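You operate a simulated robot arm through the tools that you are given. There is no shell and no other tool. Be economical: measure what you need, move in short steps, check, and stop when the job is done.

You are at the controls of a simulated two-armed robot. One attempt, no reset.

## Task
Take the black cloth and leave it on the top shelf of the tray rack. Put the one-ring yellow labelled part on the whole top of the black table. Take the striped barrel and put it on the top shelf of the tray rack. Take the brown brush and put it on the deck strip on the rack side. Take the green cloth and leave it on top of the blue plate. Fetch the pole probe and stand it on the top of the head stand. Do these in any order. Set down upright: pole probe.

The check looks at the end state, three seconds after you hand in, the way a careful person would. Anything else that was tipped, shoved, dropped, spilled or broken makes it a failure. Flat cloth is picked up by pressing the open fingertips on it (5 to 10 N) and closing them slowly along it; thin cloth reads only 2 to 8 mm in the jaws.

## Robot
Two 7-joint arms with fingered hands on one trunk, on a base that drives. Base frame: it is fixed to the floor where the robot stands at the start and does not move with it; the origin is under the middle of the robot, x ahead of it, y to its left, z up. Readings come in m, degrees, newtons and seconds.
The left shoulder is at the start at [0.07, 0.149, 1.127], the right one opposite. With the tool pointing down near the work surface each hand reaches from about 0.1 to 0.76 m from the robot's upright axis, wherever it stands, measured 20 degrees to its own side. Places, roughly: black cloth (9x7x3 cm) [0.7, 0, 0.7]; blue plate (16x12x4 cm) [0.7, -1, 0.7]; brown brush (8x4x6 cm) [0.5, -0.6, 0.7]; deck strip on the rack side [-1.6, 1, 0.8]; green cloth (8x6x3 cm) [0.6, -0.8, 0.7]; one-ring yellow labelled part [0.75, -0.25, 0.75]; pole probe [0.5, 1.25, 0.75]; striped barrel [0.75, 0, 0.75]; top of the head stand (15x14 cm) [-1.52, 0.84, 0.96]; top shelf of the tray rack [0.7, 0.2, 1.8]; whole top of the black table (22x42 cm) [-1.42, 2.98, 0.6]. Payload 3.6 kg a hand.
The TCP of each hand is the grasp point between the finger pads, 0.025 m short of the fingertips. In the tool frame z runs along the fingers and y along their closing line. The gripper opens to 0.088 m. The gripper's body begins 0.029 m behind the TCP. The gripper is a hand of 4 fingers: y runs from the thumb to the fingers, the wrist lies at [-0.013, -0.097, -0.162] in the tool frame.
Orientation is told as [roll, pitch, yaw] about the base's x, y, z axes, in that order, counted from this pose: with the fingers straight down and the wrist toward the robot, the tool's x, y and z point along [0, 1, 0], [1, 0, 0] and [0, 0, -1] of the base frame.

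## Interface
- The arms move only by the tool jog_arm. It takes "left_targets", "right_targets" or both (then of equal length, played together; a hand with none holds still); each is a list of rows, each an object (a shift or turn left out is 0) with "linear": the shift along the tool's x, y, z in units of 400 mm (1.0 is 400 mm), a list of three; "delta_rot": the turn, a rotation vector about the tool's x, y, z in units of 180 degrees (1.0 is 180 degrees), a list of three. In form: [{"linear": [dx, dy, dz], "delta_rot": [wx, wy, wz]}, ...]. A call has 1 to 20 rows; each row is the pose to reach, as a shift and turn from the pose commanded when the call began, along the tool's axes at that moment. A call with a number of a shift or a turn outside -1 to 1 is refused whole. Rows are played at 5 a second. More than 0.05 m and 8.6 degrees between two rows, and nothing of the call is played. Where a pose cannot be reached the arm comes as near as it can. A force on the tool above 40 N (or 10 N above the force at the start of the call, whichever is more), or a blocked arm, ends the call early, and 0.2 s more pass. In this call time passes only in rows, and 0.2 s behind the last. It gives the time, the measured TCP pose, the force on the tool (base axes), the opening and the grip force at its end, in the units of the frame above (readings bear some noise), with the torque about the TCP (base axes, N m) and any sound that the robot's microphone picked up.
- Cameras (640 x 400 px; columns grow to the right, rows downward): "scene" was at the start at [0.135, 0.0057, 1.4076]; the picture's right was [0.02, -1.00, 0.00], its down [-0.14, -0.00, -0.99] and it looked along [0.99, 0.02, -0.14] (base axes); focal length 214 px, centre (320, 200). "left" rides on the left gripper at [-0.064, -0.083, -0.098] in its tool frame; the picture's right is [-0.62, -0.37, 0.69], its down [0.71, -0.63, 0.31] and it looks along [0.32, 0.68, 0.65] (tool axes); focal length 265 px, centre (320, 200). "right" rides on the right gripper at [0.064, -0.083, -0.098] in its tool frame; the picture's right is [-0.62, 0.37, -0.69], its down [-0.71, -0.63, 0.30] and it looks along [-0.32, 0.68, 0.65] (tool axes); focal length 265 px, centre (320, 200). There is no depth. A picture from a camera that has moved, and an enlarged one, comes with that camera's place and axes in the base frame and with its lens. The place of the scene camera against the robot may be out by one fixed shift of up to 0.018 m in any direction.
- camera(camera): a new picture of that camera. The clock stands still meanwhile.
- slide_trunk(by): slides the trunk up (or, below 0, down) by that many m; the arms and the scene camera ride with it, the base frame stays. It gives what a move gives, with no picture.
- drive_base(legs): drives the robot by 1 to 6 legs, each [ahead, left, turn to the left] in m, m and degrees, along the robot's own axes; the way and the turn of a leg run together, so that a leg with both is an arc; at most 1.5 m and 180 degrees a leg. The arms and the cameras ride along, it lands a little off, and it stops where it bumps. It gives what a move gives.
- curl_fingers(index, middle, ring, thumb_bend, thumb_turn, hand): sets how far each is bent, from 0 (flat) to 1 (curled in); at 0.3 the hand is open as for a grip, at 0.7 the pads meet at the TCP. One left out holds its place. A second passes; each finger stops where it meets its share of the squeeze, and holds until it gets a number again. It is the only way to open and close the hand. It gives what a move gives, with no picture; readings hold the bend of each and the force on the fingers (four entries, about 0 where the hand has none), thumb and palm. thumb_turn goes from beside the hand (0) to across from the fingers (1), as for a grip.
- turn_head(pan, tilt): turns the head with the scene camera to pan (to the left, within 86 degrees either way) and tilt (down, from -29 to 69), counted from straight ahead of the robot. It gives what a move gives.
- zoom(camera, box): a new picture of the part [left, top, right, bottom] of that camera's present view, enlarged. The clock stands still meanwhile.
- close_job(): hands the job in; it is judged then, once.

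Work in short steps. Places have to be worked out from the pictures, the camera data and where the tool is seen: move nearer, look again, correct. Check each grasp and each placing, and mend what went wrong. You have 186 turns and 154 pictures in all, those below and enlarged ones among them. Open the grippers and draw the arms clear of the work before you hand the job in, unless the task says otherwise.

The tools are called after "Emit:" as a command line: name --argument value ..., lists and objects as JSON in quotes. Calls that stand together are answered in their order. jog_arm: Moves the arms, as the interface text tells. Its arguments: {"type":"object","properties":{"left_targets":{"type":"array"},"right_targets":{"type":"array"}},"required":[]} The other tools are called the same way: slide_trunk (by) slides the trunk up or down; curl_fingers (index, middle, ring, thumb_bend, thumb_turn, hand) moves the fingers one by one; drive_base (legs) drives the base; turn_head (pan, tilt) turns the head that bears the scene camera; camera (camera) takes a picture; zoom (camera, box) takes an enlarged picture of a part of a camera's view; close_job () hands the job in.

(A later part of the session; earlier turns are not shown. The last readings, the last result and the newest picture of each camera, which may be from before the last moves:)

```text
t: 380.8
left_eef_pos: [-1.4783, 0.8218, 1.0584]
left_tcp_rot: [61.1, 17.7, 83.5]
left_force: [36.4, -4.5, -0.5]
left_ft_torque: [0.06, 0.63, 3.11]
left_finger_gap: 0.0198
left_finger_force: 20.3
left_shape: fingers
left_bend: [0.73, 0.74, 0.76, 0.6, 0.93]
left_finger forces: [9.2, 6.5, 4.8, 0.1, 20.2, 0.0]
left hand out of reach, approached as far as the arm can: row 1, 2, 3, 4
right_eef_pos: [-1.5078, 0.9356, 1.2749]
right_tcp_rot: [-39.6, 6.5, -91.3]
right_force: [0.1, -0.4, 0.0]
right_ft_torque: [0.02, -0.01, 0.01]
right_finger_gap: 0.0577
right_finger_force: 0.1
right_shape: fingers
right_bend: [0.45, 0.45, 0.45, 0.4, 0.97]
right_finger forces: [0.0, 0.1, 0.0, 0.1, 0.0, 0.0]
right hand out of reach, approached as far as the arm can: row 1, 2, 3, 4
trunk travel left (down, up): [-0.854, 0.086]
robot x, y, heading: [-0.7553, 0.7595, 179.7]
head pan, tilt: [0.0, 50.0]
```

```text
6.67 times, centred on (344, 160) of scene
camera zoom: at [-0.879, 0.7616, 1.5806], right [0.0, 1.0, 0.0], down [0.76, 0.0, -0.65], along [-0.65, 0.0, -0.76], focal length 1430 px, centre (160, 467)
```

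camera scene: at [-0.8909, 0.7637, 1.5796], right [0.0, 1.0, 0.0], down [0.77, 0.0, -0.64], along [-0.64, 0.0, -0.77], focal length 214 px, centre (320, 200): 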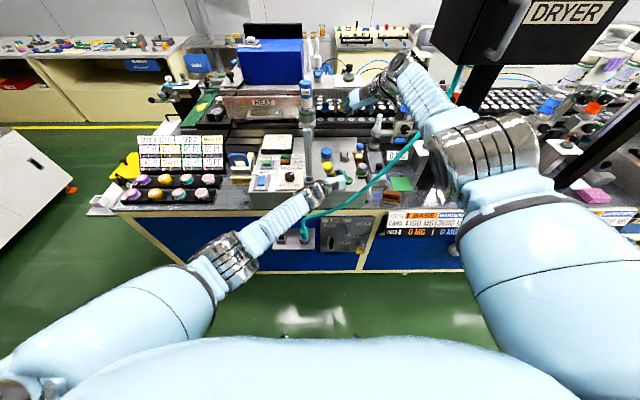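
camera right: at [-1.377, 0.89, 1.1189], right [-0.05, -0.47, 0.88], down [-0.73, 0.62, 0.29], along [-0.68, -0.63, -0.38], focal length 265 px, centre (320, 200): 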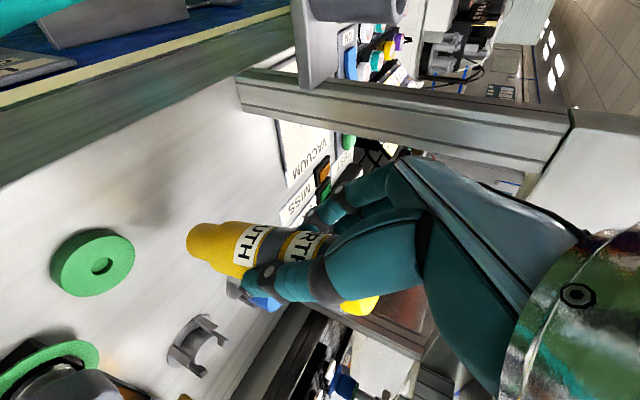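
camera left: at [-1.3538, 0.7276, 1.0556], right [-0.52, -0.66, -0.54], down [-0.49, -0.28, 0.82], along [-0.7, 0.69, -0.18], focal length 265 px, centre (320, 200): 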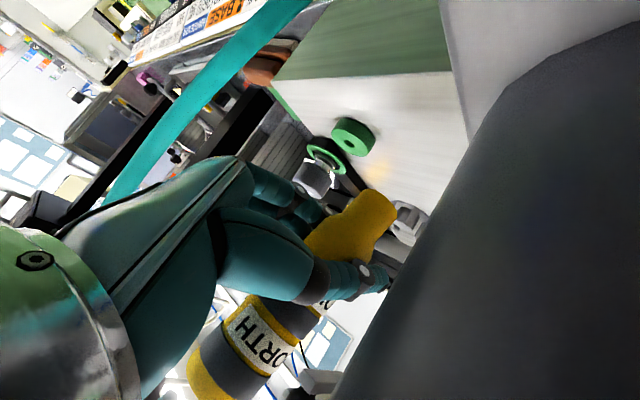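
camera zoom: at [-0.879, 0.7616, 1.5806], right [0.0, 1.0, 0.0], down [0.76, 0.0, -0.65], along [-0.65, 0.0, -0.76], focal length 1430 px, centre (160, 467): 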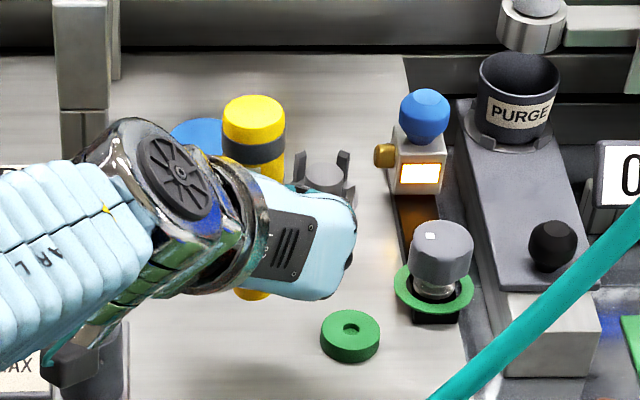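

The left wrist is pressing against the fixed bracket (36 N). I back off about 2 cm of command and shift 1 cm right to clear it.

Emit:
jog_arm --left_targets '[{"linear": [-0.007, 0.013, -0.023]}, {"linear": [-0.014, 0.03, -0.044]}]'

```text
t: 381.4
left_eef_pos: [-1.4711, 0.8319, 1.055]
left_tcp_rot: [61.1, 18.1, 83.7]
left_force: [0.5, -1.3, -1.8]
left_ft_torque: [0.04, 0.03, 0.05]
left_finger_gap: 0.02
left_finger_force: 20.7
left_shape: fingers
left_bend: [0.73, 0.74, 0.76, 0.6, 0.93]
left_finger forces: [9.1, 6.5, 4.9, 0.1, 20.3, 0.0]
right_eef_pos: [-1.5191, 0.9372, 1.2661]
right_tcp_rot: [-39.0, 6.4, -91.2]
right_force: [-0.3, 0.9, 0.3]
right_ft_torque: [0.0, 0.03, 0.0]
right_finger_gap: 0.0577
right_finger_force: 0.0
right_shape: fingers
right_bend: [0.45, 0.45, 0.45, 0.4, 0.97]
right_finger forces: [0.0, 0.0, 0.0, 0.0, 0.0, 0.0]
trunk travel left (down, up): [-0.854, 0.086]
robot x, y, heading: [-0.7539, 0.764, 180.1]
head pan, tilt: [0.0, 50.0]
```

Clear again. I nudge 8 mm left (away from the ring) and lower by trunk 3.5 cm.

Emit:
jog_arm --left_targets '[{"linear": [-0.006, -0.019, 0.0016]}]'

Emit:
slide_trunk --by -0.034

Emit:
slide_trunk --by -0.005

```text
t: 381.8
left_eef_pos: [-1.4675, 0.8203, 1.0564]
left_tcp_rot: [61.2, 17.8, 83.6]
left_force: [0.6, -1.0, -1.1]
left_ft_torque: [0.0, 0.01, -0.02]
left_finger_gap: 0.0196
left_finger_force: 20.4
left_shape: fingers
left_bend: [0.73, 0.74, 0.76, 0.6, 0.93]
left_finger forces: [9.0, 6.5, 4.9, 0.1, 20.2, 0.1]
right_eef_pos: [-1.5162, 0.934, 1.2692]
right_tcp_rot: [-39.1, 6.7, -91.2]
right_force: [-0.7, 0.5, -1.0]
right_ft_torque: [0.01, 0.05, -0.01]
right_finger_gap: 0.0579
right_finger_force: 0.1
right_shape: fingers
right_bend: [0.45, 0.45, 0.45, 0.4, 0.97]
right_finger forces: [0.1, 0.0, 0.0, 0.0, 0.0, 0.1]
trunk travel left (down, up): [-0.854, 0.086]
robot x, y, heading: [-0.7528, 0.761, 180.0]
head pan, tilt: [0.0, 50.0]
```

```text
t: 382.6
left_eef_pos: [-1.4689, 0.8237, 1.0209]
left_tcp_rot: [61.1, 17.9, 83.6]
left_force: [0.0, -0.2, -1.3]
left_ft_torque: [0.01, 0.0, 0.02]
left_finger_gap: 0.0197
left_finger_force: 19.9
left_shape: fingers
left_bend: [0.73, 0.74, 0.76, 0.6, 0.93]
left_finger forces: [9.1, 6.4, 4.9, 0.0, 20.1, 0.1]
right_eef_pos: [-1.5197, 0.9354, 1.2327]
right_tcp_rot: [-39.0, 6.6, -91.2]
right_force: [0.4, 0.0, -0.1]
right_ft_torque: [0.0, 0.0, 0.0]
right_finger_gap: 0.0579
right_finger_force: 0.1
right_shape: fingers
right_bend: [0.45, 0.45, 0.45, 0.4, 0.97]
right_finger forces: [0.1, 0.1, 0.0, 0.0, 0.1, 0.0]
trunk travel left (down, up): [-0.82, 0.12]
robot x, y, heading: [-0.7513, 0.7581, 179.7]
head pan, tilt: [0.0, 50.0]
```

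```text
t: 383.1
left_eef_pos: [-1.4675, 0.8238, 1.0159]
left_tcp_rot: [61.0, 17.9, 83.6]
left_force: [-0.2, 0.5, -0.9]
left_ft_torque: [0.0, 0.0, 0.02]
left_finger_gap: 0.0199
left_finger_force: 20.4
left_shape: fingers
left_bend: [0.73, 0.74, 0.76, 0.6, 0.93]
left_finger forces: [9.1, 6.5, 4.9, 0.0, 20.2, 0.0]
right_eef_pos: [-1.5194, 0.9346, 1.2286]
right_tcp_rot: [-39.1, 6.7, -91.2]
right_force: [-0.2, 0.2, -0.1]
right_ft_torque: [0.02, -0.03, -0.02]
right_finger_gap: 0.0577
right_finger_force: 0.1
right_shape: fingers
right_bend: [0.45, 0.45, 0.45, 0.4, 0.97]
right_finger forces: [0.0, 0.1, 0.0, 0.1, 0.0, 0.0]
trunk travel left (down, up): [-0.815, 0.125]
robot x, y, heading: [-0.7542, 0.7605, 180.0]
head pan, tilt: [0.0, 50.0]
```

No contact yet; continue in 4 mm steps.

Emit:
slide_trunk --by -0.004

Emit:
slide_trunk --by -0.003

```text
t: 383.6
left_eef_pos: [-1.4669, 0.8235, 1.0118]
left_tcp_rot: [61.1, 18.0, 83.6]
left_force: [-0.5, -0.1, -0.2]
left_ft_torque: [0.01, -0.01, 0.01]
left_finger_gap: 0.0196
left_finger_force: 19.6
left_shape: fingers
left_bend: [0.73, 0.74, 0.76, 0.6, 0.93]
left_finger forces: [9.1, 6.4, 4.9, 0.0, 20.2, 0.1]
right_eef_pos: [-1.5173, 0.9346, 1.2255]
right_tcp_rot: [-39.0, 6.7, -91.2]
right_force: [0.2, 0.9, 0.6]
right_ft_torque: [-0.03, 0.0, 0.04]
right_finger_gap: 0.0578
right_finger_force: 0.1
right_shape: fingers
right_bend: [0.45, 0.45, 0.45, 0.4, 0.97]
right_finger forces: [0.0, 0.1, 0.0, 0.0, 0.0, 0.1]
trunk travel left (down, up): [-0.811, 0.129]
robot x, y, heading: [-0.7551, 0.7566, 180.0]
head pan, tilt: [0.0, 50.0]
```

```text
t: 384.1
left_eef_pos: [-1.4668, 0.8236, 1.011]
left_tcp_rot: [61.1, 17.9, 83.6]
left_force: [-0.2, -0.5, -0.7]
left_ft_torque: [0.02, 0.01, -0.02]
left_finger_gap: 0.02
left_finger_force: 20.2
left_shape: fingers
left_bend: [0.73, 0.74, 0.76, 0.6, 0.93]
left_finger forces: [9.1, 6.5, 4.9, 0.1, 20.1, 0.0]
right_eef_pos: [-1.5177, 0.9347, 1.2234]
right_tcp_rot: [-39.2, 6.6, -91.3]
right_force: [-0.8, -0.2, 1.1]
right_ft_torque: [0.02, -0.01, 0.03]
right_finger_gap: 0.0582
right_finger_force: 0.1
right_shape: fingers
right_bend: [0.45, 0.45, 0.45, 0.4, 0.97]
right_finger forces: [0.0, 0.0, 0.0, 0.0, 0.0, 0.1]
trunk travel left (down, up): [-0.808, 0.132]
robot x, y, heading: [-0.7542, 0.7604, 179.9]
head pan, tilt: [0.0, 50.0]
```

Emit:
slide_trunk --by -0.003

Emit:
slide_trunk --by -0.003

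```text
t: 384.7
left_eef_pos: [-1.4667, 0.823, 1.0073]
left_tcp_rot: [61.0, 17.9, 83.7]
left_force: [0.3, -0.1, -0.1]
left_ft_torque: [-0.01, 0.01, 0.0]
left_finger_gap: 0.0202
left_finger_force: 20.7
left_shape: fingers
left_bend: [0.73, 0.74, 0.76, 0.6, 0.93]
left_finger forces: [9.1, 6.5, 4.8, 0.1, 20.2, 0.0]
right_eef_pos: [-1.517, 0.9365, 1.2197]
right_tcp_rot: [-39.1, 6.6, -91.2]
right_force: [1.2, -0.1, -0.1]
right_ft_torque: [0.0, -0.05, -0.01]
right_finger_gap: 0.058
right_finger_force: 0.1
right_shape: fingers
right_bend: [0.45, 0.45, 0.45, 0.4, 0.97]
right_finger forces: [0.0, 0.0, 0.0, 0.0, 0.0, 0.1]
trunk travel left (down, up): [-0.805, 0.135]
robot x, y, heading: [-0.754, 0.7578, 179.7]
head pan, tilt: [0.0, 50.0]
```

```text
t: 385.2
left_eef_pos: [-1.4675, 0.824, 1.0035]
left_tcp_rot: [61.0, 18.0, 83.6]
left_force: [-0.2, -0.8, -0.2]
left_ft_torque: [0.02, 0.03, 0.01]
left_finger_gap: 0.0196
left_finger_force: 20.1
left_shape: fingers
left_bend: [0.73, 0.74, 0.76, 0.6, 0.93]
left_finger forces: [9.1, 6.5, 4.8, 0.0, 20.2, 0.0]
right_eef_pos: [-1.5169, 0.9357, 1.2159]
right_tcp_rot: [-39.1, 6.5, -91.1]
right_force: [-0.4, 0.5, 0.3]
right_ft_torque: [-0.02, -0.02, -0.02]
right_finger_gap: 0.0579
right_finger_force: 0.1
right_shape: fingers
right_bend: [0.45, 0.45, 0.45, 0.4, 0.97]
right_finger forces: [0.1, 0.0, 0.0, 0.0, 0.0, 0.0]
trunk travel left (down, up): [-0.802, 0.138]
robot x, y, heading: [-0.7558, 0.7605, 179.9]
head pan, tilt: [0.0, 50.0]
```

Emit:
slide_trunk --by -0.003

Emit:
slide_trunk --by -0.003

Emit:
zoom --camera "left" --box '[240, 100, 480, 250]'

```text
t: 385.7
left_eef_pos: [-1.4668, 0.8231, 1.0008]
left_tcp_rot: [61.0, 17.9, 83.5]
left_force: [-0.3, 0.1, -1.2]
left_ft_torque: [0.0, -0.01, 0.04]
left_finger_gap: 0.0198
left_finger_force: 20.2
left_shape: fingers
left_bend: [0.73, 0.74, 0.76, 0.6, 0.93]
left_finger forces: [9.1, 6.5, 5.0, 0.1, 20.2, 0.0]
right_eef_pos: [-1.5181, 0.9361, 1.2135]
right_tcp_rot: [-39.0, 6.6, -91.1]
right_force: [1.4, -0.4, -0.3]
right_ft_torque: [-0.03, 0.0, -0.03]
right_finger_gap: 0.0578
right_finger_force: 0.1
right_shape: fingers
right_bend: [0.45, 0.45, 0.45, 0.4, 0.97]
right_finger forces: [0.0, 0.0, 0.1, 0.1, 0.0, 0.1]
trunk travel left (down, up): [-0.799, 0.141]
robot x, y, heading: [-0.7581, 0.7589, 179.9]
head pan, tilt: [0.0, 50.0]
```

```text
t: 386.2
left_eef_pos: [-1.4667, 0.8229, 0.9982]
left_tcp_rot: [61.1, 17.8, 83.5]
left_force: [1.6, -0.8, 0.3]
left_ft_torque: [-0.1, -0.04, 0.12]
left_finger_gap: 0.0199
left_finger_force: 20.5
left_shape: fingers
left_bend: [0.73, 0.74, 0.76, 0.6, 0.93]
left_finger forces: [9.1, 6.5, 5.0, 0.0, 20.2, 0.0]
right_eef_pos: [-1.5166, 0.936, 1.2111]
right_tcp_rot: [-39.2, 6.6, -91.3]
right_force: [-0.1, -0.7, -0.1]
right_ft_torque: [-0.01, -0.01, 0.01]
right_finger_gap: 0.0578
right_finger_force: 0.1
right_shape: fingers
right_bend: [0.45, 0.45, 0.45, 0.4, 0.97]
right_finger forces: [0.0, 0.0, 0.0, 0.0, 0.1, 0.0]
trunk travel left (down, up): [-0.796, 0.144]
robot x, y, heading: [-0.7577, 0.7641, 179.6]
head pan, tilt: [0.0, 50.0]
```

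```text
2.67 times, centred on (360, 175) of left
camera zoom: at [-1.3599, 0.729, 1.0144], right [-0.37, -0.58, -0.72], down [-0.66, -0.38, 0.65], along [-0.65, 0.72, -0.24], focal length 708 px, centre (213, 267)
```

zoom: 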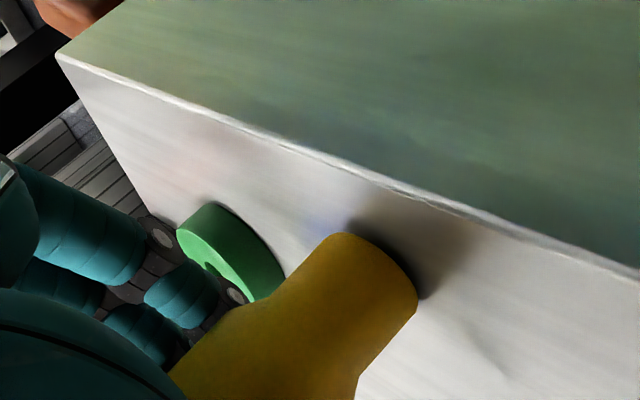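

The foot is practically on the surface, and my fingers are close to the green ring. One more 3 mm step for firm contact.

Emit:
slide_trunk --by -0.003

```text
t: 386.7
left_eef_pos: [-1.4659, 0.8233, 0.9967]
left_tcp_rot: [61.3, 18.0, 83.7]
left_force: [5.6, -0.1, 8.2]
left_ft_torque: [-0.62, -0.48, 0.37]
left_finger_gap: 0.0199
left_finger_force: 20.8
left_shape: fingers
left_bend: [0.73, 0.74, 0.76, 0.6, 0.93]
left_finger forces: [9.1, 6.6, 5.1, 0.0, 20.1, 0.0]
right_eef_pos: [-1.5155, 0.9353, 1.209]
right_tcp_rot: [-39.4, 6.6, -91.2]
right_force: [-0.3, 0.5, -0.7]
right_ft_torque: [-0.03, -0.01, 0.01]
right_finger_gap: 0.058
right_finger_force: 0.0
right_shape: fingers
right_bend: [0.45, 0.45, 0.45, 0.4, 0.97]
right_finger forces: [0.0, 0.0, 0.0, 0.1, 0.1, 0.1]
trunk travel left (down, up): [-0.793, 0.147]
robot x, y, heading: [-0.7549, 0.7583, 179.7]
head pan, tilt: [0.0, 50.0]
```

Torque shows it is the wrist touching the bracket, not the foot. I raise 3 cm, yaw the left hand 20° so the wrist clears the bracket, and move the probe 2 cm deeper.

Emit:
slide_trunk --by 0.03

Emit:
jog_arm --left_targets '[{"linear": [0, 0, 0], "delta_rot": [0.0313, -0.0112, -0.0168]}, {"linear": [0, 0, 0], "delta_rot": [0.0625, -0.0224, -0.0336]}, {"linear": [0.01, -0.002, 0.02], "delta_rot": [0.0938, -0.0336, -0.0504]}, {"linear": [0.0245, -0.004, 0.049], "delta_rot": [0.0938, -0.0336, -0.0504]}]'

Emit:
zoom --camera "scene" --box '[304, 142, 368, 182]'

```text
t: 387.5
left_eef_pos: [-1.4658, 0.823, 1.0272]
left_tcp_rot: [61.2, 18.0, 83.6]
left_force: [-0.4, 0.1, 0.3]
left_ft_torque: [0.03, -0.02, -0.01]
left_finger_gap: 0.0199
left_finger_force: 20.7
left_shape: fingers
left_bend: [0.73, 0.74, 0.76, 0.6, 0.93]
left_finger forces: [9.1, 6.6, 5.0, 0.0, 20.4, 0.0]
right_eef_pos: [-1.5158, 0.9347, 1.2396]
right_tcp_rot: [-39.2, 6.6, -91.3]
right_force: [0.5, -0.4, 0.1]
right_ft_torque: [0.0, 0.01, -0.01]
right_finger_gap: 0.0581
right_finger_force: 0.1
right_shape: fingers
right_bend: [0.45, 0.45, 0.45, 0.4, 0.97]
right_finger forces: [0.1, 0.0, 0.0, 0.1, 0.0, 0.1]
trunk travel left (down, up): [-0.823, 0.117]
robot x, y, heading: [-0.7587, 0.7596, 179.8]
head pan, tilt: [0.0, 50.0]
```

```text
t: 388.7
left_eef_pos: [-1.4904, 0.7918, 1.0177]
left_tcp_rot: [61.7, 19.8, 106.0]
left_force: [-0.4, 0.2, -0.6]
left_ft_torque: [0.01, 0.02, -0.02]
left_finger_gap: 0.0195
left_finger_force: 20.0
left_shape: fingers
left_bend: [0.73, 0.74, 0.76, 0.6, 0.93]
left_finger forces: [9.1, 6.5, 4.9, 0.0, 19.9, 0.1]
left hand out of reach, approached as far as the arm can: row 4
right_eef_pos: [-1.5163, 0.9345, 1.2388]
right_tcp_rot: [-39.2, 6.5, -91.1]
right_force: [-0.1, 0.2, 0.4]
right_ft_torque: [0.04, 0.02, 0.0]
right_finger_gap: 0.058
right_finger_force: 0.0
right_shape: fingers
right_bend: [0.45, 0.45, 0.45, 0.4, 0.97]
right_finger forces: [0.0, 0.1, 0.0, 0.0, 0.0, 0.0]
trunk travel left (down, up): [-0.823, 0.117]
robot x, y, heading: [-0.7557, 0.7555, 179.9]
head pan, tilt: [0.0, 50.0]
stopped in row 4 (left hand): the arm was blocked; the commanded pose is now the measured one
```

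```text
10.00 times, centred on (336, 162) of scene
camera zoom: at [-0.8881, 0.7624, 1.5489], right [0.0, 1.0, 0.0], down [0.76, 0.0, -0.64], along [-0.64, 0.0, -0.76], focal length 2145 px, centre (160, 580)
```

zoom: 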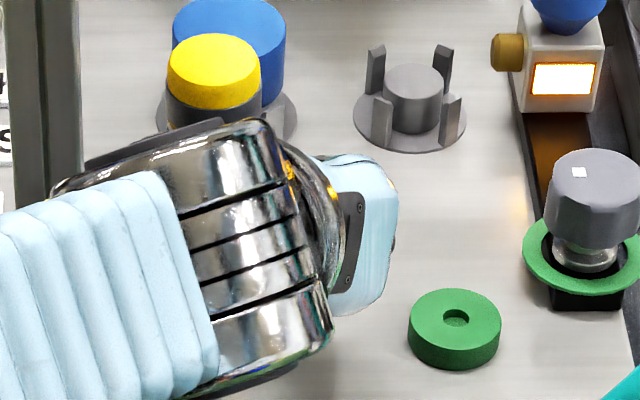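

The probe is now at ≈(−1.500,0.781), clear of the bracket by wrist. I nudge it 2 cm to the right and start lowering.

Emit:
jog_arm --left_targets '[{"linear": [0.003, 0.022, -0.01]}, {"linear": [0.0055, 0.045, -0.02]}]'

Emit:
slide_trunk --by -0.01

Emit:
slide_trunk --by -0.004

```text
t: 389.3
left_eef_pos: [-1.4999, 0.7742, 1.0143]
left_tcp_rot: [61.9, 20.1, 108.2]
left_force: [2.1, 16.1, 2.2]
left_ft_torque: [-0.78, -0.23, 1.87]
left_finger_gap: 0.0195
left_finger_force: 20.0
left_shape: fingers
left_bend: [0.73, 0.74, 0.76, 0.6, 0.93]
left_finger forces: [9.0, 6.5, 4.9, 0.0, 20.0, 0.0]
left hand out of reach, approached as far as the arm can: row 1, 2
right_eef_pos: [-1.5164, 0.9397, 1.2377]
right_tcp_rot: [-39.2, 6.5, -91.3]
right_force: [-0.2, 0.2, -0.4]
right_ft_torque: [0.0, 0.02, 0.03]
right_finger_gap: 0.0579
right_finger_force: 0.0
right_shape: fingers
right_bend: [0.45, 0.45, 0.45, 0.4, 0.97]
right_finger forces: [0.0, 0.0, 0.0, 0.0, 0.1, 0.0]
trunk travel left (down, up): [-0.823, 0.117]
robot x, y, heading: [-0.753, 0.7576, 179.5]
head pan, tilt: [0.0, 50.0]
```

```text
t: 389.9
left_eef_pos: [-1.498, 0.7737, 1.0046]
left_tcp_rot: [61.9, 20.2, 108.3]
left_force: [11.2, 12.2, 4.8]
left_ft_torque: [-0.7, -0.09, 1.64]
left_finger_gap: 0.0192
left_finger_force: 19.9
left_shape: fingers
left_bend: [0.73, 0.74, 0.76, 0.6, 0.93]
left_finger forces: [9.1, 6.6, 4.9, 0.1, 20.0, 0.0]
right_eef_pos: [-1.5151, 0.938, 1.2299]
right_tcp_rot: [-39.3, 6.5, -91.2]
right_force: [0.5, -0.5, 0.5]
right_ft_torque: [0.01, -0.01, -0.01]
right_finger_gap: 0.058
right_finger_force: 0.0
right_shape: fingers
right_bend: [0.45, 0.45, 0.45, 0.4, 0.97]
right_finger forces: [0.0, 0.1, 0.0, 0.1, 0.0, 0.0]
trunk travel left (down, up): [-0.813, 0.127]
robot x, y, heading: [-0.7561, 0.7606, 179.8]
head pan, tilt: [0.0, 50.0]
```

```text
t: 390.4
left_eef_pos: [-1.4982, 0.7726, 1.0015]
left_tcp_rot: [62.2, 20.3, 108.3]
left_force: [4.2, 16.0, 12.7]
left_ft_torque: [-1.37, -1.28, 1.86]
left_finger_gap: 0.0195
left_finger_force: 20.0
left_shape: fingers
left_bend: [0.73, 0.74, 0.76, 0.6, 0.93]
left_finger forces: [8.9, 6.4, 4.8, 0.0, 19.9, 0.0]
right_eef_pos: [-1.5139, 0.9391, 1.2246]
right_tcp_rot: [-39.3, 6.5, -91.4]
right_force: [-0.4, -0.6, -0.6]
right_ft_torque: [-0.01, -0.02, 0.03]
right_finger_gap: 0.0579
right_finger_force: 0.1
right_shape: fingers
right_bend: [0.45, 0.45, 0.45, 0.4, 0.97]
right_finger forces: [0.1, 0.0, 0.1, 0.0, 0.1, 0.0]
trunk travel left (down, up): [-0.809, 0.131]
robot x, y, heading: [-0.7537, 0.7607, 179.8]
head pan, tilt: [0.0, 50.0]
```

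The arm hit its yaw limit and pushes on the bracket. I raise again and undo most of the yaw (keep ~10°), returning to about (−1.48,0.82).

Emit:
slide_trunk --by 0.036

Emit:
jog_arm --left_targets '[{"linear": [-0.004, 0.008, -0.013], "delta_rot": [-0.0281, 0.01, 0.0151]}, {"linear": [-0.008, 0.017, -0.026], "delta_rot": [-0.0563, 0.0201, 0.0303]}]'

```text
t: 391.2
left_eef_pos: [-1.4963, 0.7679, 1.038]
left_tcp_rot: [62.3, 20.4, 108.5]
left_force: [7.6, 0.0, 9.8]
left_ft_torque: [-0.31, -0.93, 0.25]
left_finger_gap: 0.0189
left_finger_force: 20.4
left_shape: fingers
left_bend: [0.73, 0.74, 0.76, 0.6, 0.93]
left_finger forces: [9.0, 6.6, 4.9, 0.0, 20.0, 0.0]
right_eef_pos: [-1.5124, 0.9342, 1.2639]
right_tcp_rot: [-39.3, 6.6, -91.2]
right_force: [-0.2, -0.1, 0.1]
right_ft_torque: [0.01, 0.0, 0.01]
right_finger_gap: 0.058
right_finger_force: 0.1
right_shape: fingers
right_bend: [0.45, 0.45, 0.45, 0.4, 0.97]
right_finger forces: [0.1, 0.1, 0.1, 0.0, 0.0, 0.0]
trunk travel left (down, up): [-0.845, 0.095]
robot x, y, heading: [-0.7532, 0.7581, 179.9]
head pan, tilt: [0.0, 50.0]
```

```text
t: 391.8
left_eef_pos: [-1.4769, 0.8112, 1.0373]
left_tcp_rot: [61.2, 19.6, 93.3]
left_force: [0.2, 0.1, -1.7]
left_ft_torque: [0.01, 0.0, -0.07]
left_finger_gap: 0.0189
left_finger_force: 20.0
left_shape: fingers
left_bend: [0.73, 0.74, 0.76, 0.6, 0.93]
left_finger forces: [9.0, 6.6, 4.7, 0.0, 20.2, 0.0]
right_eef_pos: [-1.5145, 0.9334, 1.2615]
right_tcp_rot: [-39.2, 6.6, -91.2]
right_force: [-0.3, -0.4, -0.4]
right_ft_torque: [0.0, 0.03, -0.01]
right_finger_gap: 0.0579
right_finger_force: 0.1
right_shape: fingers
right_bend: [0.45, 0.45, 0.45, 0.4, 0.97]
right_finger forces: [0.1, 0.0, 0.0, 0.0, 0.1, 0.0]
trunk travel left (down, up): [-0.845, 0.095]
robot x, y, heading: [-0.7554, 0.7572, 179.9]
head pan, tilt: [0.0, 50.0]
```

Free again. I check lean and position with a tight zoom.

Emit:
zoom --camera "scene" --box '[318, 144, 350, 164]'

```text
16.00 times, centred on (334, 154) of scene
camera zoom: at [-0.8879, 0.76, 1.5709], right [0.0, 1.0, 0.0], down [0.76, 0.0, -0.64], along [-0.64, 0.0, -0.76], focal length 3432 px, centre (96, 936)
```

zoom: 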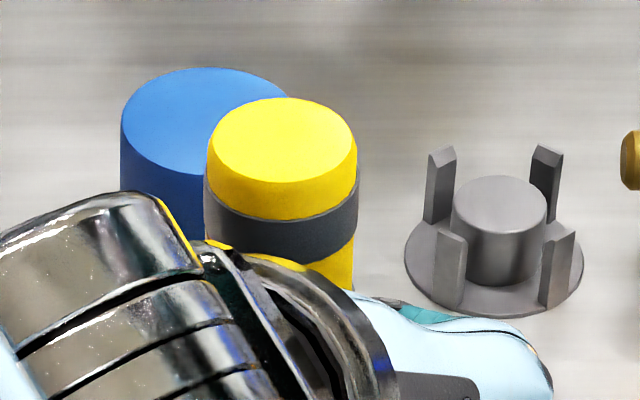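

Upright within ~2°, foot ≈(−1.495,0.80) — a good spot. I lower with the trunk.

Emit:
slide_trunk --by -0.032

Emit:
slide_trunk --by -0.004

Emit:
slide_trunk --by -0.003

```text
t: 392.6
left_eef_pos: [-1.4789, 0.8111, 1.0044]
left_tcp_rot: [61.1, 19.6, 93.5]
left_force: [-0.1, -0.8, -0.9]
left_ft_torque: [-0.01, 0.02, -0.02]
left_finger_gap: 0.019
left_finger_force: 20.2
left_shape: fingers
left_bend: [0.73, 0.74, 0.76, 0.6, 0.93]
left_finger forces: [9.2, 6.6, 4.7, 0.0, 20.1, 0.1]
right_eef_pos: [-1.5169, 0.9349, 1.2293]
right_tcp_rot: [-39.2, 6.7, -91.2]
right_force: [0.4, -0.5, 0.0]
right_ft_torque: [0.01, 0.0, 0.04]
right_finger_gap: 0.0578
right_finger_force: 0.0
right_shape: fingers
right_bend: [0.45, 0.45, 0.45, 0.4, 0.97]
right_finger forces: [0.0, 0.0, 0.1, 0.0, 0.0, 0.0]
trunk travel left (down, up): [-0.813, 0.127]
robot x, y, heading: [-0.7563, 0.7572, 179.8]
head pan, tilt: [0.0, 50.0]
```

```text
t: 393.1
left_eef_pos: [-1.4797, 0.8115, 0.9991]
left_tcp_rot: [61.0, 19.5, 93.4]
left_force: [0.3, 0.4, -0.7]
left_ft_torque: [0.04, -0.01, 0.0]
left_finger_gap: 0.0188
left_finger_force: 20.1
left_shape: fingers
left_bend: [0.73, 0.74, 0.76, 0.6, 0.93]
left_finger forces: [9.1, 6.6, 4.9, 0.1, 20.2, 0.0]
right_eef_pos: [-1.5175, 0.9356, 1.2218]
right_tcp_rot: [-39.1, 6.6, -91.2]
right_force: [-0.9, -0.2, 0.6]
right_ft_torque: [0.02, 0.03, -0.01]
right_finger_gap: 0.0577
right_finger_force: 0.1
right_shape: fingers
right_bend: [0.45, 0.45, 0.45, 0.4, 0.97]
right_finger forces: [0.0, 0.1, 0.0, 0.0, 0.0, 0.0]
trunk travel left (down, up): [-0.809, 0.131]
robot x, y, heading: [-0.7553, 0.7579, 179.9]
head pan, tilt: [0.0, 50.0]
```

```text
t: 393.6
left_eef_pos: [-1.4797, 0.8111, 0.9966]
left_tcp_rot: [61.2, 19.6, 93.3]
left_force: [0.6, -0.6, 0.8]
left_ft_torque: [-0.02, -0.03, 0.03]
left_finger_gap: 0.0189
left_finger_force: 20.0
left_shape: fingers
left_bend: [0.73, 0.74, 0.76, 0.6, 0.93]
left_finger forces: [9.1, 6.6, 5.0, 0.0, 20.2, 0.0]
right_eef_pos: [-1.517, 0.9349, 1.2198]
right_tcp_rot: [-39.0, 6.6, -91.2]
right_force: [0.0, -0.3, -0.4]
right_ft_torque: [-0.01, 0.02, 0.02]
right_finger_gap: 0.058
right_finger_force: 0.1
right_shape: fingers
right_bend: [0.45, 0.45, 0.45, 0.4, 0.97]
right_finger forces: [0.1, 0.0, 0.1, 0.1, 0.0, 0.0]
trunk travel left (down, up): [-0.806, 0.134]
robot x, y, heading: [-0.7551, 0.7576, 180.1]
head pan, tilt: [0.0, 50.0]
```

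Force is just starting to change; a further 2–3 mm.

Emit:
slide_trunk --by -0.003

Emit:
slide_trunk --by -0.002

```text
t: 394.1
left_eef_pos: [-1.4801, 0.812, 0.996]
left_tcp_rot: [61.2, 19.7, 93.5]
left_force: [-0.5, 1.8, 8.8]
left_ft_torque: [-0.12, 0.04, -0.01]
left_finger_gap: 0.0188
left_finger_force: 22.4
left_shape: fingers
left_bend: [0.73, 0.75, 0.76, 0.6, 0.93]
left_finger forces: [9.2, 7.5, 6.1, 0.0, 21.4, 0.1]
right_eef_pos: [-1.5156, 0.9353, 1.219]
right_tcp_rot: [-39.1, 6.6, -91.3]
right_force: [-0.5, 1.0, 0.0]
right_ft_torque: [-0.01, -0.01, 0.0]
right_finger_gap: 0.0579
right_finger_force: 0.0
right_shape: fingers
right_bend: [0.45, 0.45, 0.45, 0.4, 0.97]
right_finger forces: [0.0, 0.0, 0.1, 0.1, 0.1, 0.0]
trunk travel left (down, up): [-0.803, 0.137]
robot x, y, heading: [-0.76, 0.7611, 179.7]
head pan, tilt: [0.0, 50.0]
```

```text
t: 394.7
left_eef_pos: [-1.4786, 0.8123, 0.9949]
left_tcp_rot: [61.4, 19.6, 93.6]
left_force: [-1.5, 2.8, 15.2]
left_ft_torque: [-0.16, 0.13, -0.02]
left_finger_gap: 0.0185
left_finger_force: 24.1
left_shape: fingers
left_bend: [0.73, 0.75, 0.76, 0.6, 0.94]
left_finger forces: [9.8, 8.8, 7.3, 0.1, 22.1, 0.0]
right_eef_pos: [-1.5157, 0.9347, 1.2161]
right_tcp_rot: [-39.3, 6.6, -91.3]
right_force: [-0.3, -0.2, -0.4]
right_ft_torque: [-0.01, 0.0, 0.0]
right_finger_gap: 0.0579
right_finger_force: 0.1
right_shape: fingers
right_bend: [0.45, 0.45, 0.45, 0.4, 0.97]
right_finger forces: [0.0, 0.1, 0.0, 0.0, 0.1, 0.0]
trunk travel left (down, up): [-0.801, 0.139]
robot x, y, heading: [-0.7566, 0.7566, 179.8]
head pan, tilt: [0.0, 50.0]
```

The foot is loaded right under the rod axis (15 N, negligible torque). I relieve most of it and open both sides by a small equal amount.

Emit:
slide_trunk --by 0.003

Emit:
curl_fingers --hand "left" --index 0.68 --middle 0.69 --ring 0.7 --thumb_bend 0.55

Emit:
zoom --camera "scene" --box '[304, 144, 368, 184]'

```text
t: 395.2
left_eef_pos: [-1.478, 0.8116, 0.9971]
left_tcp_rot: [61.1, 19.7, 93.5]
left_force: [-2.7, 2.6, 11.0]
left_ft_torque: [-0.08, 0.08, -0.06]
left_finger_gap: 0.0189
left_finger_force: 23.9
left_shape: fingers
left_bend: [0.73, 0.75, 0.76, 0.6, 0.93]
left_finger forces: [10.4, 8.6, 7.1, 0.0, 22.2, 0.0]
right_eef_pos: [-1.5159, 0.9368, 1.2203]
right_tcp_rot: [-39.2, 6.7, -91.4]
right_force: [-0.2, 0.1, 0.9]
right_ft_torque: [-0.01, 0.0, 0.01]
right_finger_gap: 0.058
right_finger_force: 0.0
right_shape: fingers
right_bend: [0.45, 0.45, 0.45, 0.4, 0.97]
right_finger forces: [0.0, 0.0, 0.1, 0.1, 0.0, 0.0]
trunk travel left (down, up): [-0.804, 0.136]
robot x, y, heading: [-0.7587, 0.7591, 179.8]
head pan, tilt: [0.0, 50.0]
```

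```text
t: 396.2
left_eef_pos: [-1.4782, 0.8108, 0.9949]
left_tcp_rot: [61.1, 19.6, 93.5]
left_force: [5.2, 1.1, 1.2]
left_ft_torque: [-0.13, -0.05, 0.41]
left_finger_gap: 0.0233
left_finger_force: 1.9
left_shape: fingers
left_bend: [0.64, 0.69, 0.7, 0.53, 0.97]
left_finger forces: [2.6, 0.1, 0.0, 0.0, 2.2, 0.0]
right_eef_pos: [-1.5157, 0.9361, 1.2188]
right_tcp_rot: [-39.1, 6.5, -91.2]
right_force: [-0.3, 0.5, -0.1]
right_ft_torque: [0.04, -0.01, -0.03]
right_finger_gap: 0.058
right_finger_force: 0.1
right_shape: fingers
right_bend: [0.45, 0.45, 0.45, 0.4, 0.97]
right_finger forces: [0.1, 0.1, 0.0, 0.0, 0.1, 0.0]
trunk travel left (down, up): [-0.804, 0.136]
robot x, y, heading: [-0.7558, 0.7565, 179.8]
head pan, tilt: [0.0, 50.0]
```

```text
10.00 times, centred on (336, 164) of scene
camera zoom: at [-0.8893, 0.7629, 1.5298], right [0.0, 1.0, 0.0], down [0.77, 0.0, -0.64], along [-0.64, 0.0, -0.77], focal length 2145 px, centre (160, 560)
```

zoom: 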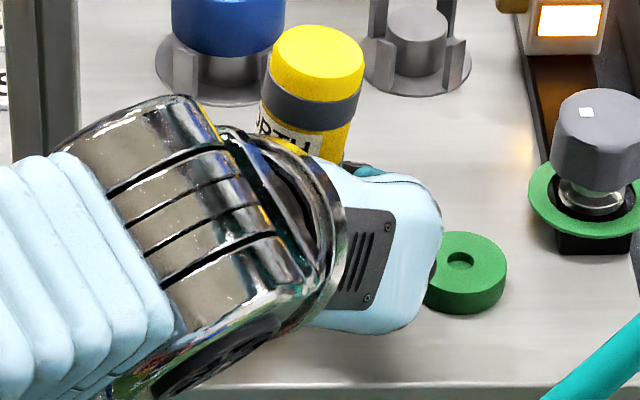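

Index and thumb still pinch the rod, tilting it ~8° to the right. I re-grip fully to straighten it and check before a better-balanced release.

Emit:
curl_fingers --hand "left" --index 0.82 --middle 0.84 --ring 0.86 --thumb_bend 0.72

Emit:
zoom --camera "scene" --box '[318, 144, 366, 174]'

```text
t: 397.2
left_eef_pos: [-1.4809, 0.8118, 0.9958]
left_tcp_rot: [61.2, 19.5, 93.4]
left_force: [-1.6, 0.7, 7.3]
left_ft_torque: [-0.1, -0.06, 0.01]
left_finger_gap: 0.0143
left_finger_force: 24.6
left_shape: fingers
left_bend: [0.74, 0.78, 0.83, 0.63, 0.94]
left_finger forces: [9.5, 9.2, 8.3, 0.0, 19.3, 3.6]
right_eef_pos: [-1.5153, 0.9349, 1.2196]
right_tcp_rot: [-39.2, 6.6, -91.2]
right_force: [-0.2, -1.1, -0.3]
right_ft_torque: [-0.02, 0.0, -0.02]
right_finger_gap: 0.058
right_finger_force: 0.1
right_shape: fingers
right_bend: [0.45, 0.45, 0.45, 0.4, 0.97]
right_finger forces: [0.1, 0.0, 0.0, 0.0, 0.0, 0.0]
trunk travel left (down, up): [-0.804, 0.136]
robot x, y, heading: [-0.7523, 0.7573, 179.7]
head pan, tilt: [0.0, 50.0]
```

```text
13.33 times, centred on (342, 159) of scene
camera zoom: at [-0.8896, 0.7628, 1.5298], right [0.0, 1.0, 0.0], down [0.77, 0.0, -0.64], along [-0.64, 0.0, -0.77], focal length 2860 px, centre (27, 747)
```

zoom: 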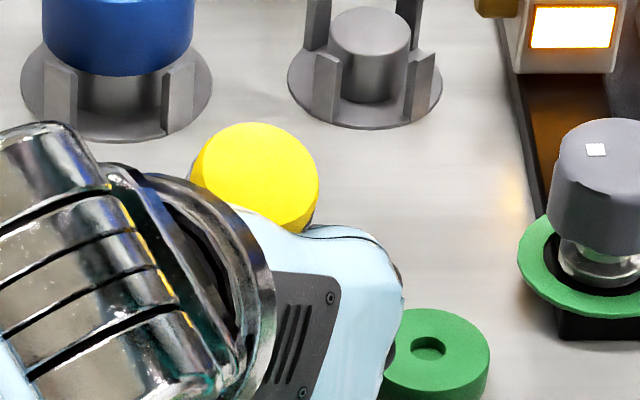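

The rod has tipped back toward me ~15° in the re-grip. I lift 3 cm, pitch the hand 15° to straighten it, and then will hold it with only middle finger and thumb so the foot can self-align.

Emit:
slide_trunk --by 0.04

Emit:
jog_arm --left_targets '[{"linear": [0, 0, 0], "delta_rot": [-0.009, -0.04, 0.0096]}, {"linear": [0, 0, 0], "delta_rot": [-0.0183, -0.079, 0.0192]}]'

Emit:
zoom --camera "scene" --box '[310, 134, 358, 164]'

```text
t: 398.0
left_eef_pos: [-1.4805, 0.8125, 1.0332]
left_tcp_rot: [60.9, 19.6, 93.3]
left_force: [-0.1, 0.0, -0.7]
left_ft_torque: [0.0, 0.01, 0.01]
left_finger_gap: 0.014
left_finger_force: 22.0
left_shape: fingers
left_bend: [0.74, 0.79, 0.84, 0.63, 0.94]
left_finger forces: [8.2, 7.9, 6.9, 0.1, 18.0, 3.0]
right_eef_pos: [-1.5174, 0.9359, 1.259]
right_tcp_rot: [-39.1, 6.6, -91.2]
right_force: [0.1, -0.8, 0.1]
right_ft_torque: [0.01, -0.01, 0.03]
right_finger_gap: 0.0577
right_finger_force: 0.1
right_shape: fingers
right_bend: [0.45, 0.45, 0.45, 0.4, 0.97]
right_finger forces: [0.1, 0.1, 0.1, 0.1, 0.0, 0.1]
trunk travel left (down, up): [-0.844, 0.096]
robot x, y, heading: [-0.7535, 0.7577, 179.9]
head pan, tilt: [0.0, 50.0]
```

```text
t: 398.6
left_eef_pos: [-1.4705, 0.7983, 1.0382]
left_tcp_rot: [44.9, 20.9, 89.0]
left_force: [0.7, 0.8, 0.5]
left_ft_torque: [0.02, 0.04, -0.02]
left_finger_gap: 0.0135
left_finger_force: 20.5
left_shape: fingers
left_bend: [0.74, 0.79, 0.84, 0.63, 0.94]
left_finger forces: [8.2, 7.5, 6.2, 0.1, 17.8, 2.7]
left hand out of reach, approached as far as the arm can: row 2
right_eef_pos: [-1.5156, 0.9362, 1.2597]
right_tcp_rot: [-39.2, 6.6, -91.2]
right_force: [0.0, 1.0, 1.2]
right_ft_torque: [0.03, 0.0, -0.01]
right_finger_gap: 0.0582
right_finger_force: 0.0
right_shape: fingers
right_bend: [0.45, 0.45, 0.45, 0.4, 0.97]
right_finger forces: [0.1, 0.0, 0.0, 0.0, 0.0, 0.0]
trunk travel left (down, up): [-0.844, 0.096]
robot x, y, heading: [-0.7546, 0.7614, 179.8]
head pan, tilt: [0.0, 50.0]
```

```text
13.33 times, centred on (334, 149) of scene
camera zoom: at [-0.8894, 0.7625, 1.5697], right [0.0, 1.0, 0.0], down [0.77, 0.0, -0.64], along [-0.64, 0.0, -0.77], focal length 2860 px, centre (133, 880)
```

zoom: 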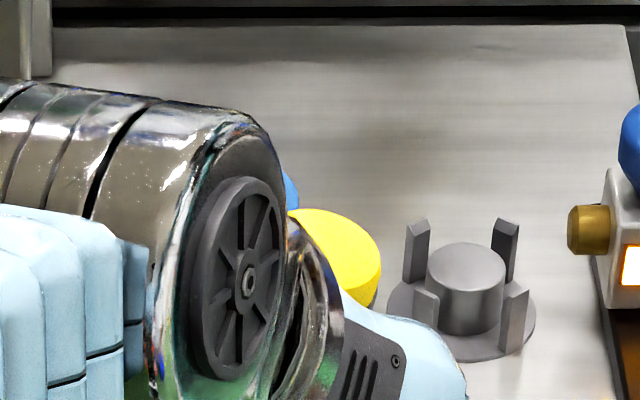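

Only one picture remains, so I work by force from here. The cap still leans ~9° right; I correct that roll, nudge it 1 cm deeper, and lower toward contact.

Emit:
jog_arm --left_targets '[{"linear": [0.01, 0.01, 0.006], "delta_rot": [-0.0172, 0, -0.0178]}, {"linear": [0.0217, 0.019, 0.0133], "delta_rot": [-0.0345, 0, -0.0357]}]'

Emit:
slide_trunk --by -0.028

Emit:
slide_trunk --by -0.004

Emit:
slide_trunk --by -0.004

```text
t: 399.2
left_eef_pos: [-1.4689, 0.8188, 1.0397]
left_tcp_rot: [45.2, 11.4, 88.6]
left_force: [-0.3, 0.1, -0.8]
left_ft_torque: [0.01, 0.01, 0.02]
left_finger_gap: 0.0135
left_finger_force: 21.1
left_shape: fingers
left_bend: [0.74, 0.79, 0.84, 0.63, 0.94]
left_finger forces: [8.1, 7.4, 6.1, 0.1, 17.7, 2.7]
left hand out of reach, approached as far as the arm can: row 1, 2
right_eef_pos: [-1.5153, 0.9359, 1.2594]
right_tcp_rot: [-39.1, 6.5, -91.3]
right_force: [-0.1, 0.2, -0.7]
right_ft_torque: [-0.02, 0.01, -0.01]
right_finger_gap: 0.0578
right_finger_force: 0.0
right_shape: fingers
right_bend: [0.45, 0.45, 0.45, 0.4, 0.97]
right_finger forces: [0.0, 0.1, 0.0, 0.1, 0.1, 0.0]
trunk travel left (down, up): [-0.844, 0.096]
robot x, y, heading: [-0.7552, 0.7575, 179.8]
head pan, tilt: [0.0, 50.0]
```

```text
t: 399.9
left_eef_pos: [-1.4688, 0.8189, 1.0107]
left_tcp_rot: [45.1, 11.5, 88.6]
left_force: [-0.9, 0.0, -0.7]
left_ft_torque: [0.02, 0.04, 0.02]
left_finger_gap: 0.0135
left_finger_force: 21.2
left_shape: fingers
left_bend: [0.74, 0.79, 0.84, 0.63, 0.94]
left_finger forces: [8.1, 7.3, 6.1, 0.0, 17.6, 2.7]
right_eef_pos: [-1.5174, 0.9354, 1.2305]
right_tcp_rot: [-39.1, 6.6, -91.2]
right_force: [-0.7, -0.1, 0.8]
right_ft_torque: [-0.02, 0.01, 0.0]
right_finger_gap: 0.0577
right_finger_force: 0.0
right_shape: fingers
right_bend: [0.45, 0.45, 0.45, 0.4, 0.97]
right_finger forces: [0.1, 0.0, 0.1, 0.0, 0.0, 0.1]
trunk travel left (down, up): [-0.816, 0.124]
robot x, y, heading: [-0.7524, 0.7572, 179.9]
head pan, tilt: [0.0, 50.0]
```

```text
t: 400.5
left_eef_pos: [-1.4704, 0.8192, 1.0057]
left_tcp_rot: [45.0, 11.5, 88.7]
left_force: [0.9, 0.1, -0.9]
left_ft_torque: [0.0, -0.01, -0.03]
left_finger_gap: 0.0139
left_finger_force: 21.1
left_shape: fingers
left_bend: [0.74, 0.79, 0.84, 0.63, 0.94]
left_finger forces: [8.1, 7.4, 6.1, 0.0, 17.6, 2.7]
right_eef_pos: [-1.5182, 0.9355, 1.226]
right_tcp_rot: [-39.3, 6.5, -91.3]
right_force: [-0.5, -0.4, 0.1]
right_ft_torque: [0.03, -0.02, 0.0]
right_finger_gap: 0.058
right_finger_force: 0.0
right_shape: fingers
right_bend: [0.45, 0.45, 0.45, 0.4, 0.97]
right_finger forces: [0.0, 0.1, 0.0, 0.0, 0.0, 0.1]
trunk travel left (down, up): [-0.812, 0.128]
robot x, y, heading: [-0.7552, 0.7597, 179.8]
head pan, tilt: [0.0, 50.0]
```

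```text
t: 401.0
left_eef_pos: [-1.4714, 0.8168, 1.0016]
left_tcp_rot: [45.1, 11.5, 88.6]
left_force: [-0.9, 0.3, -0.6]
left_ft_torque: [-0.04, 0.03, -0.04]
left_finger_gap: 0.0137
left_finger_force: 21.4
left_shape: fingers
left_bend: [0.74, 0.79, 0.84, 0.63, 0.94]
left_finger forces: [8.1, 7.3, 6.1, 0.1, 17.6, 2.7]
right_eef_pos: [-1.5186, 0.9353, 1.2214]
right_tcp_rot: [-39.1, 6.5, -91.3]
right_force: [-0.6, -0.4, -0.7]
right_ft_torque: [-0.01, 0.0, 0.01]
right_finger_gap: 0.058
right_finger_force: 0.1
right_shape: fingers
right_bend: [0.45, 0.45, 0.45, 0.4, 0.97]
right_finger forces: [0.1, 0.0, 0.0, 0.0, 0.0, 0.1]
trunk travel left (down, up): [-0.808, 0.132]
robot x, y, heading: [-0.7581, 0.759, 179.5]
head pan, tilt: [0.0, 50.0]
```

I gain a little more margin from the front edge: raise 1 cm, drive 2 cm ahead, and lower again.

Emit:
slide_trunk --by 0.012

Emit:
drive_base --legs '[[0.022, 0, 0]]'

Emit:
slide_trunk --by -0.014

Emit:
slide_trunk --by -0.003

Emit:
slide_trunk --by -0.003

```text
t: 401.6
left_eef_pos: [-1.4708, 0.8184, 1.0146]
left_tcp_rot: [45.1, 11.4, 88.6]
left_force: [0.1, -0.5, -0.9]
left_ft_torque: [-0.02, 0.02, 0.02]
left_finger_gap: 0.0134
left_finger_force: 21.4
left_shape: fingers
left_bend: [0.74, 0.79, 0.84, 0.63, 0.94]
left_finger forces: [8.2, 7.4, 6.1, 0.1, 17.6, 2.8]
right_eef_pos: [-1.5168, 0.9348, 1.2351]
right_tcp_rot: [-39.2, 6.5, -91.1]
right_force: [-0.3, -0.4, 0.3]
right_ft_torque: [-0.03, 0.0, 0.01]
right_finger_gap: 0.0579
right_finger_force: 0.1
right_shape: fingers
right_bend: [0.45, 0.45, 0.45, 0.4, 0.97]
right_finger forces: [0.0, 0.0, 0.0, 0.1, 0.1, 0.0]
trunk travel left (down, up): [-0.82, 0.12]
robot x, y, heading: [-0.7557, 0.7581, 179.8]
head pan, tilt: [0.0, 50.0]
```

```text
t: 402.7
left_eef_pos: [-1.4836, 0.8234, 1.0108]
left_tcp_rot: [43.2, 9.4, 88.7]
left_force: [14.9, 37.1, 0.0]
left_ft_torque: [-2.28, 0.5, 5.14]
left_finger_gap: 0.0071
left_finger_force: 16.0
left_shape: fingers
left_bend: [0.75, 0.8, 0.85, 0.66, 0.94]
left_finger forces: [8.8, 3.9, 4.1, 0.1, 13.3, 2.5]
right_eef_pos: [-1.5342, 0.9393, 1.2351]
right_tcp_rot: [-39.3, 6.4, -91.1]
right_force: [0.0, 0.4, -0.5]
right_ft_torque: [0.02, 0.02, 0.0]
right_finger_gap: 0.0579
right_finger_force: 0.2
right_shape: fingers
right_bend: [0.45, 0.45, 0.45, 0.4, 0.97]
right_finger forces: [0.1, 0.0, 0.0, 0.1, 0.0, 0.0]
trunk travel left (down, up): [-0.82, 0.12]
robot x, y, heading: [-0.7762, 0.7585, 179.8]
head pan, tilt: [0.0, 50.0]
stopped in leg 1: the force on the tool passed its limit at 202 N (the readings are from after the stop); the commanded pose is now the measured one
```

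```text
t: 403.3
left_eef_pos: [-1.4823, 0.8214, 0.9989]
left_tcp_rot: [43.7, 9.9, 88.6]
left_force: [18.8, 23.9, 10.9]
left_ft_torque: [-2.26, -0.09, 3.99]
left_finger_gap: 0.0071
left_finger_force: 15.9
left_shape: fingers
left_bend: [0.75, 0.8, 0.85, 0.66, 0.94]
left_finger forces: [8.7, 3.6, 4.0, 0.1, 13.2, 2.4]
right_eef_pos: [-1.5307, 0.9403, 1.2234]
right_tcp_rot: [-39.4, 6.4, -91.3]
right_force: [-0.8, 0.5, 0.1]
right_ft_torque: [0.03, -0.01, 0.02]
right_finger_gap: 0.0577
right_finger_force: 0.0
right_shape: fingers
right_bend: [0.45, 0.45, 0.45, 0.4, 0.97]
right_finger forces: [0.0, 0.1, 0.1, 0.0, 0.0, 0.1]
trunk travel left (down, up): [-0.806, 0.134]
robot x, y, heading: [-0.7767, 0.764, 179.4]
head pan, tilt: [0.0, 50.0]
```

```text
t: 403.8
left_eef_pos: [-1.4821, 0.821, 0.997]
left_tcp_rot: [43.7, 9.9, 88.7]
left_force: [19.3, 23.4, 12.4]
left_ft_torque: [-2.5, -0.32, 4.06]
left_finger_gap: 0.007
left_finger_force: 15.9
left_shape: fingers
left_bend: [0.75, 0.8, 0.85, 0.66, 0.94]
left_finger forces: [8.7, 3.6, 3.9, 0.0, 13.2, 2.4]
right_eef_pos: [-1.531, 0.9394, 1.2202]
right_tcp_rot: [-39.4, 6.4, -91.2]
right_force: [0.1, 0.0, -1.0]
right_ft_torque: [-0.01, 0.01, -0.01]
right_finger_gap: 0.0578
right_finger_force: 0.2
right_shape: fingers
right_bend: [0.45, 0.45, 0.45, 0.4, 0.97]
right_finger forces: [0.0, 0.0, 0.0, 0.0, 0.0, 0.0]
trunk travel left (down, up): [-0.803, 0.137]
robot x, y, heading: [-0.7748, 0.7586, 179.7]
head pan, tilt: [0.0, 50.0]
```

```text
t: 404.4
left_eef_pos: [-1.4814, 0.8207, 0.9957]
left_tcp_rot: [44.1, 10.0, 88.7]
left_force: [11.5, 23.0, 29.8]
left_ft_torque: [-3.86, -3.0, 3.49]
left_finger_gap: 0.0069
left_finger_force: 16.3
left_shape: fingers
left_bend: [0.75, 0.8, 0.85, 0.66, 0.94]
left_finger forces: [8.6, 3.5, 3.8, 0.0, 13.1, 2.3]
right_eef_pos: [-1.5301, 0.9401, 1.2172]
right_tcp_rot: [-39.5, 6.4, -91.2]
right_force: [0.6, 0.5, -0.7]
right_ft_torque: [0.02, -0.04, 0.0]
right_finger_gap: 0.0582
right_finger_force: 0.0
right_shape: fingers
right_bend: [0.45, 0.45, 0.45, 0.4, 0.97]
right_finger forces: [0.0, 0.0, 0.0, 0.0, 0.0, 0.0]
trunk travel left (down, up): [-0.8, 0.14]
robot x, y, heading: [-0.7738, 0.7582, 179.7]
head pan, tilt: [0.0, 50.0]
```

The wrist hit the bracket hard; I back off at once: trunk up and base back.

Emit:
slide_trunk --by 0.035

Emit:
drive_base --legs '[[-0.03, 0, 0]]'

```text
t: 404.8
left_eef_pos: [-1.4835, 0.8228, 0.9995]
left_tcp_rot: [42.6, 8.8, 88.7]
left_force: [3.7, 27.4, 4.9]
left_ft_torque: [-2.05, -0.44, 3.16]
left_finger_gap: 0.0069
left_finger_force: 15.7
left_shape: fingers
left_bend: [0.75, 0.8, 0.85, 0.66, 0.94]
left_finger forces: [8.7, 3.6, 3.9, 0.1, 13.1, 2.5]
right_eef_pos: [-1.5369, 0.9393, 1.2256]
right_tcp_rot: [-39.1, 6.4, -91.3]
right_force: [-0.2, -0.7, -0.3]
right_ft_torque: [0.01, 0.01, -0.01]
right_finger_gap: 0.0579
right_finger_force: 0.0
right_shape: fingers
right_bend: [0.45, 0.45, 0.45, 0.4, 0.97]
right_finger forces: [0.1, 0.0, 0.0, 0.0, 0.0, 0.0]
trunk travel left (down, up): [-0.813, 0.127]
robot x, y, heading: [-0.7741, 0.7583, 179.6]
head pan, tilt: [0.0, 50.0]
stopped: the force on the tool passed its limit at 76 N (the readings are from after the stop); the commanded pose is now the measured one
```

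```text
t: 405.8
left_eef_pos: [-1.4708, 0.8192, 0.9927]
left_tcp_rot: [42.5, 9.0, 88.7]
left_force: [0.6, -0.5, -0.6]
left_ft_torque: [0.01, 0.06, 0.02]
left_finger_gap: 0.0064
left_finger_force: 15.7
left_shape: fingers
left_bend: [0.75, 0.8, 0.85, 0.67, 0.94]
left_finger forces: [8.8, 3.7, 4.0, 0.0, 13.6, 2.4]
right_eef_pos: [-1.5269, 0.9346, 1.2242]
right_tcp_rot: [-38.8, 6.7, -91.1]
right_force: [-1.2, -0.2, -0.1]
right_ft_torque: [0.01, 0.01, -0.01]
right_finger_gap: 0.0579
right_finger_force: 0.0
right_shape: fingers
right_bend: [0.45, 0.45, 0.45, 0.4, 0.97]
right_finger forces: [0.0, 0.0, 0.0, 0.1, 0.0, 0.1]
trunk travel left (down, up): [-0.813, 0.127]
robot x, y, heading: [-0.7638, 0.759, 179.5]
head pan, tilt: [0.0, 50.0]
stopped in leg 1: the robot was blocked; the commanded pose is now the measured one
```

Forces are zero now. I try backing a little more.

Emit:
drive_base --legs '[[-0.02, 0, 0]]'

Emit:
slide_trunk --by 0.02

```text
t: 406.6
left_eef_pos: [-1.4581, 0.8174, 0.9948]
left_tcp_rot: [42.4, 9.2, 88.8]
left_force: [0.6, -0.1, -1.2]
left_ft_torque: [0.01, 0.01, -0.01]
left_finger_gap: 0.0063
left_finger_force: 16.2
left_shape: fingers
left_bend: [0.75, 0.8, 0.85, 0.67, 0.94]
left_finger forces: [8.7, 3.6, 3.9, 0.1, 13.5, 2.4]
right_eef_pos: [-1.515, 0.9331, 1.2281]
right_tcp_rot: [-39.0, 6.7, -91.0]
right_force: [-0.1, 0.0, 0.0]
right_ft_torque: [-0.01, -0.01, -0.01]
right_finger_gap: 0.0578
right_finger_force: 0.1
right_shape: fingers
right_bend: [0.45, 0.45, 0.45, 0.4, 0.97]
right_finger forces: [0.0, 0.1, 0.1, 0.0, 0.1, 0.1]
trunk travel left (down, up): [-0.813, 0.127]
robot x, y, heading: [-0.7553, 0.7586, 180.0]
head pan, tilt: [0.0, 50.0]
stopped in leg 1: the robot was blocked; the commanded pose is now the measured one
```

```text
t: 407.3
left_eef_pos: [-1.457, 0.8176, 1.0154]
left_tcp_rot: [42.5, 9.0, 88.9]
left_force: [0.3, -0.4, -0.4]
left_ft_torque: [-0.02, 0.01, -0.04]
left_finger_gap: 0.0066
left_finger_force: 16.0
left_shape: fingers
left_bend: [0.75, 0.8, 0.85, 0.67, 0.94]
left_finger forces: [8.8, 3.6, 3.9, 0.0, 13.5, 2.5]
right_eef_pos: [-1.5139, 0.9338, 1.2489]
right_tcp_rot: [-39.2, 6.8, -91.1]
right_force: [-0.6, 0.2, -0.2]
right_ft_torque: [0.0, 0.02, 0.0]
right_finger_gap: 0.0581
right_finger_force: 0.0
right_shape: fingers
right_bend: [0.45, 0.45, 0.45, 0.4, 0.97]
right_finger forces: [0.0, 0.1, 0.0, 0.0, 0.0, 0.0]
trunk travel left (down, up): [-0.833, 0.107]
robot x, y, heading: [-0.756, 0.7581, 179.6]
head pan, tilt: [0.0, 50.0]
```

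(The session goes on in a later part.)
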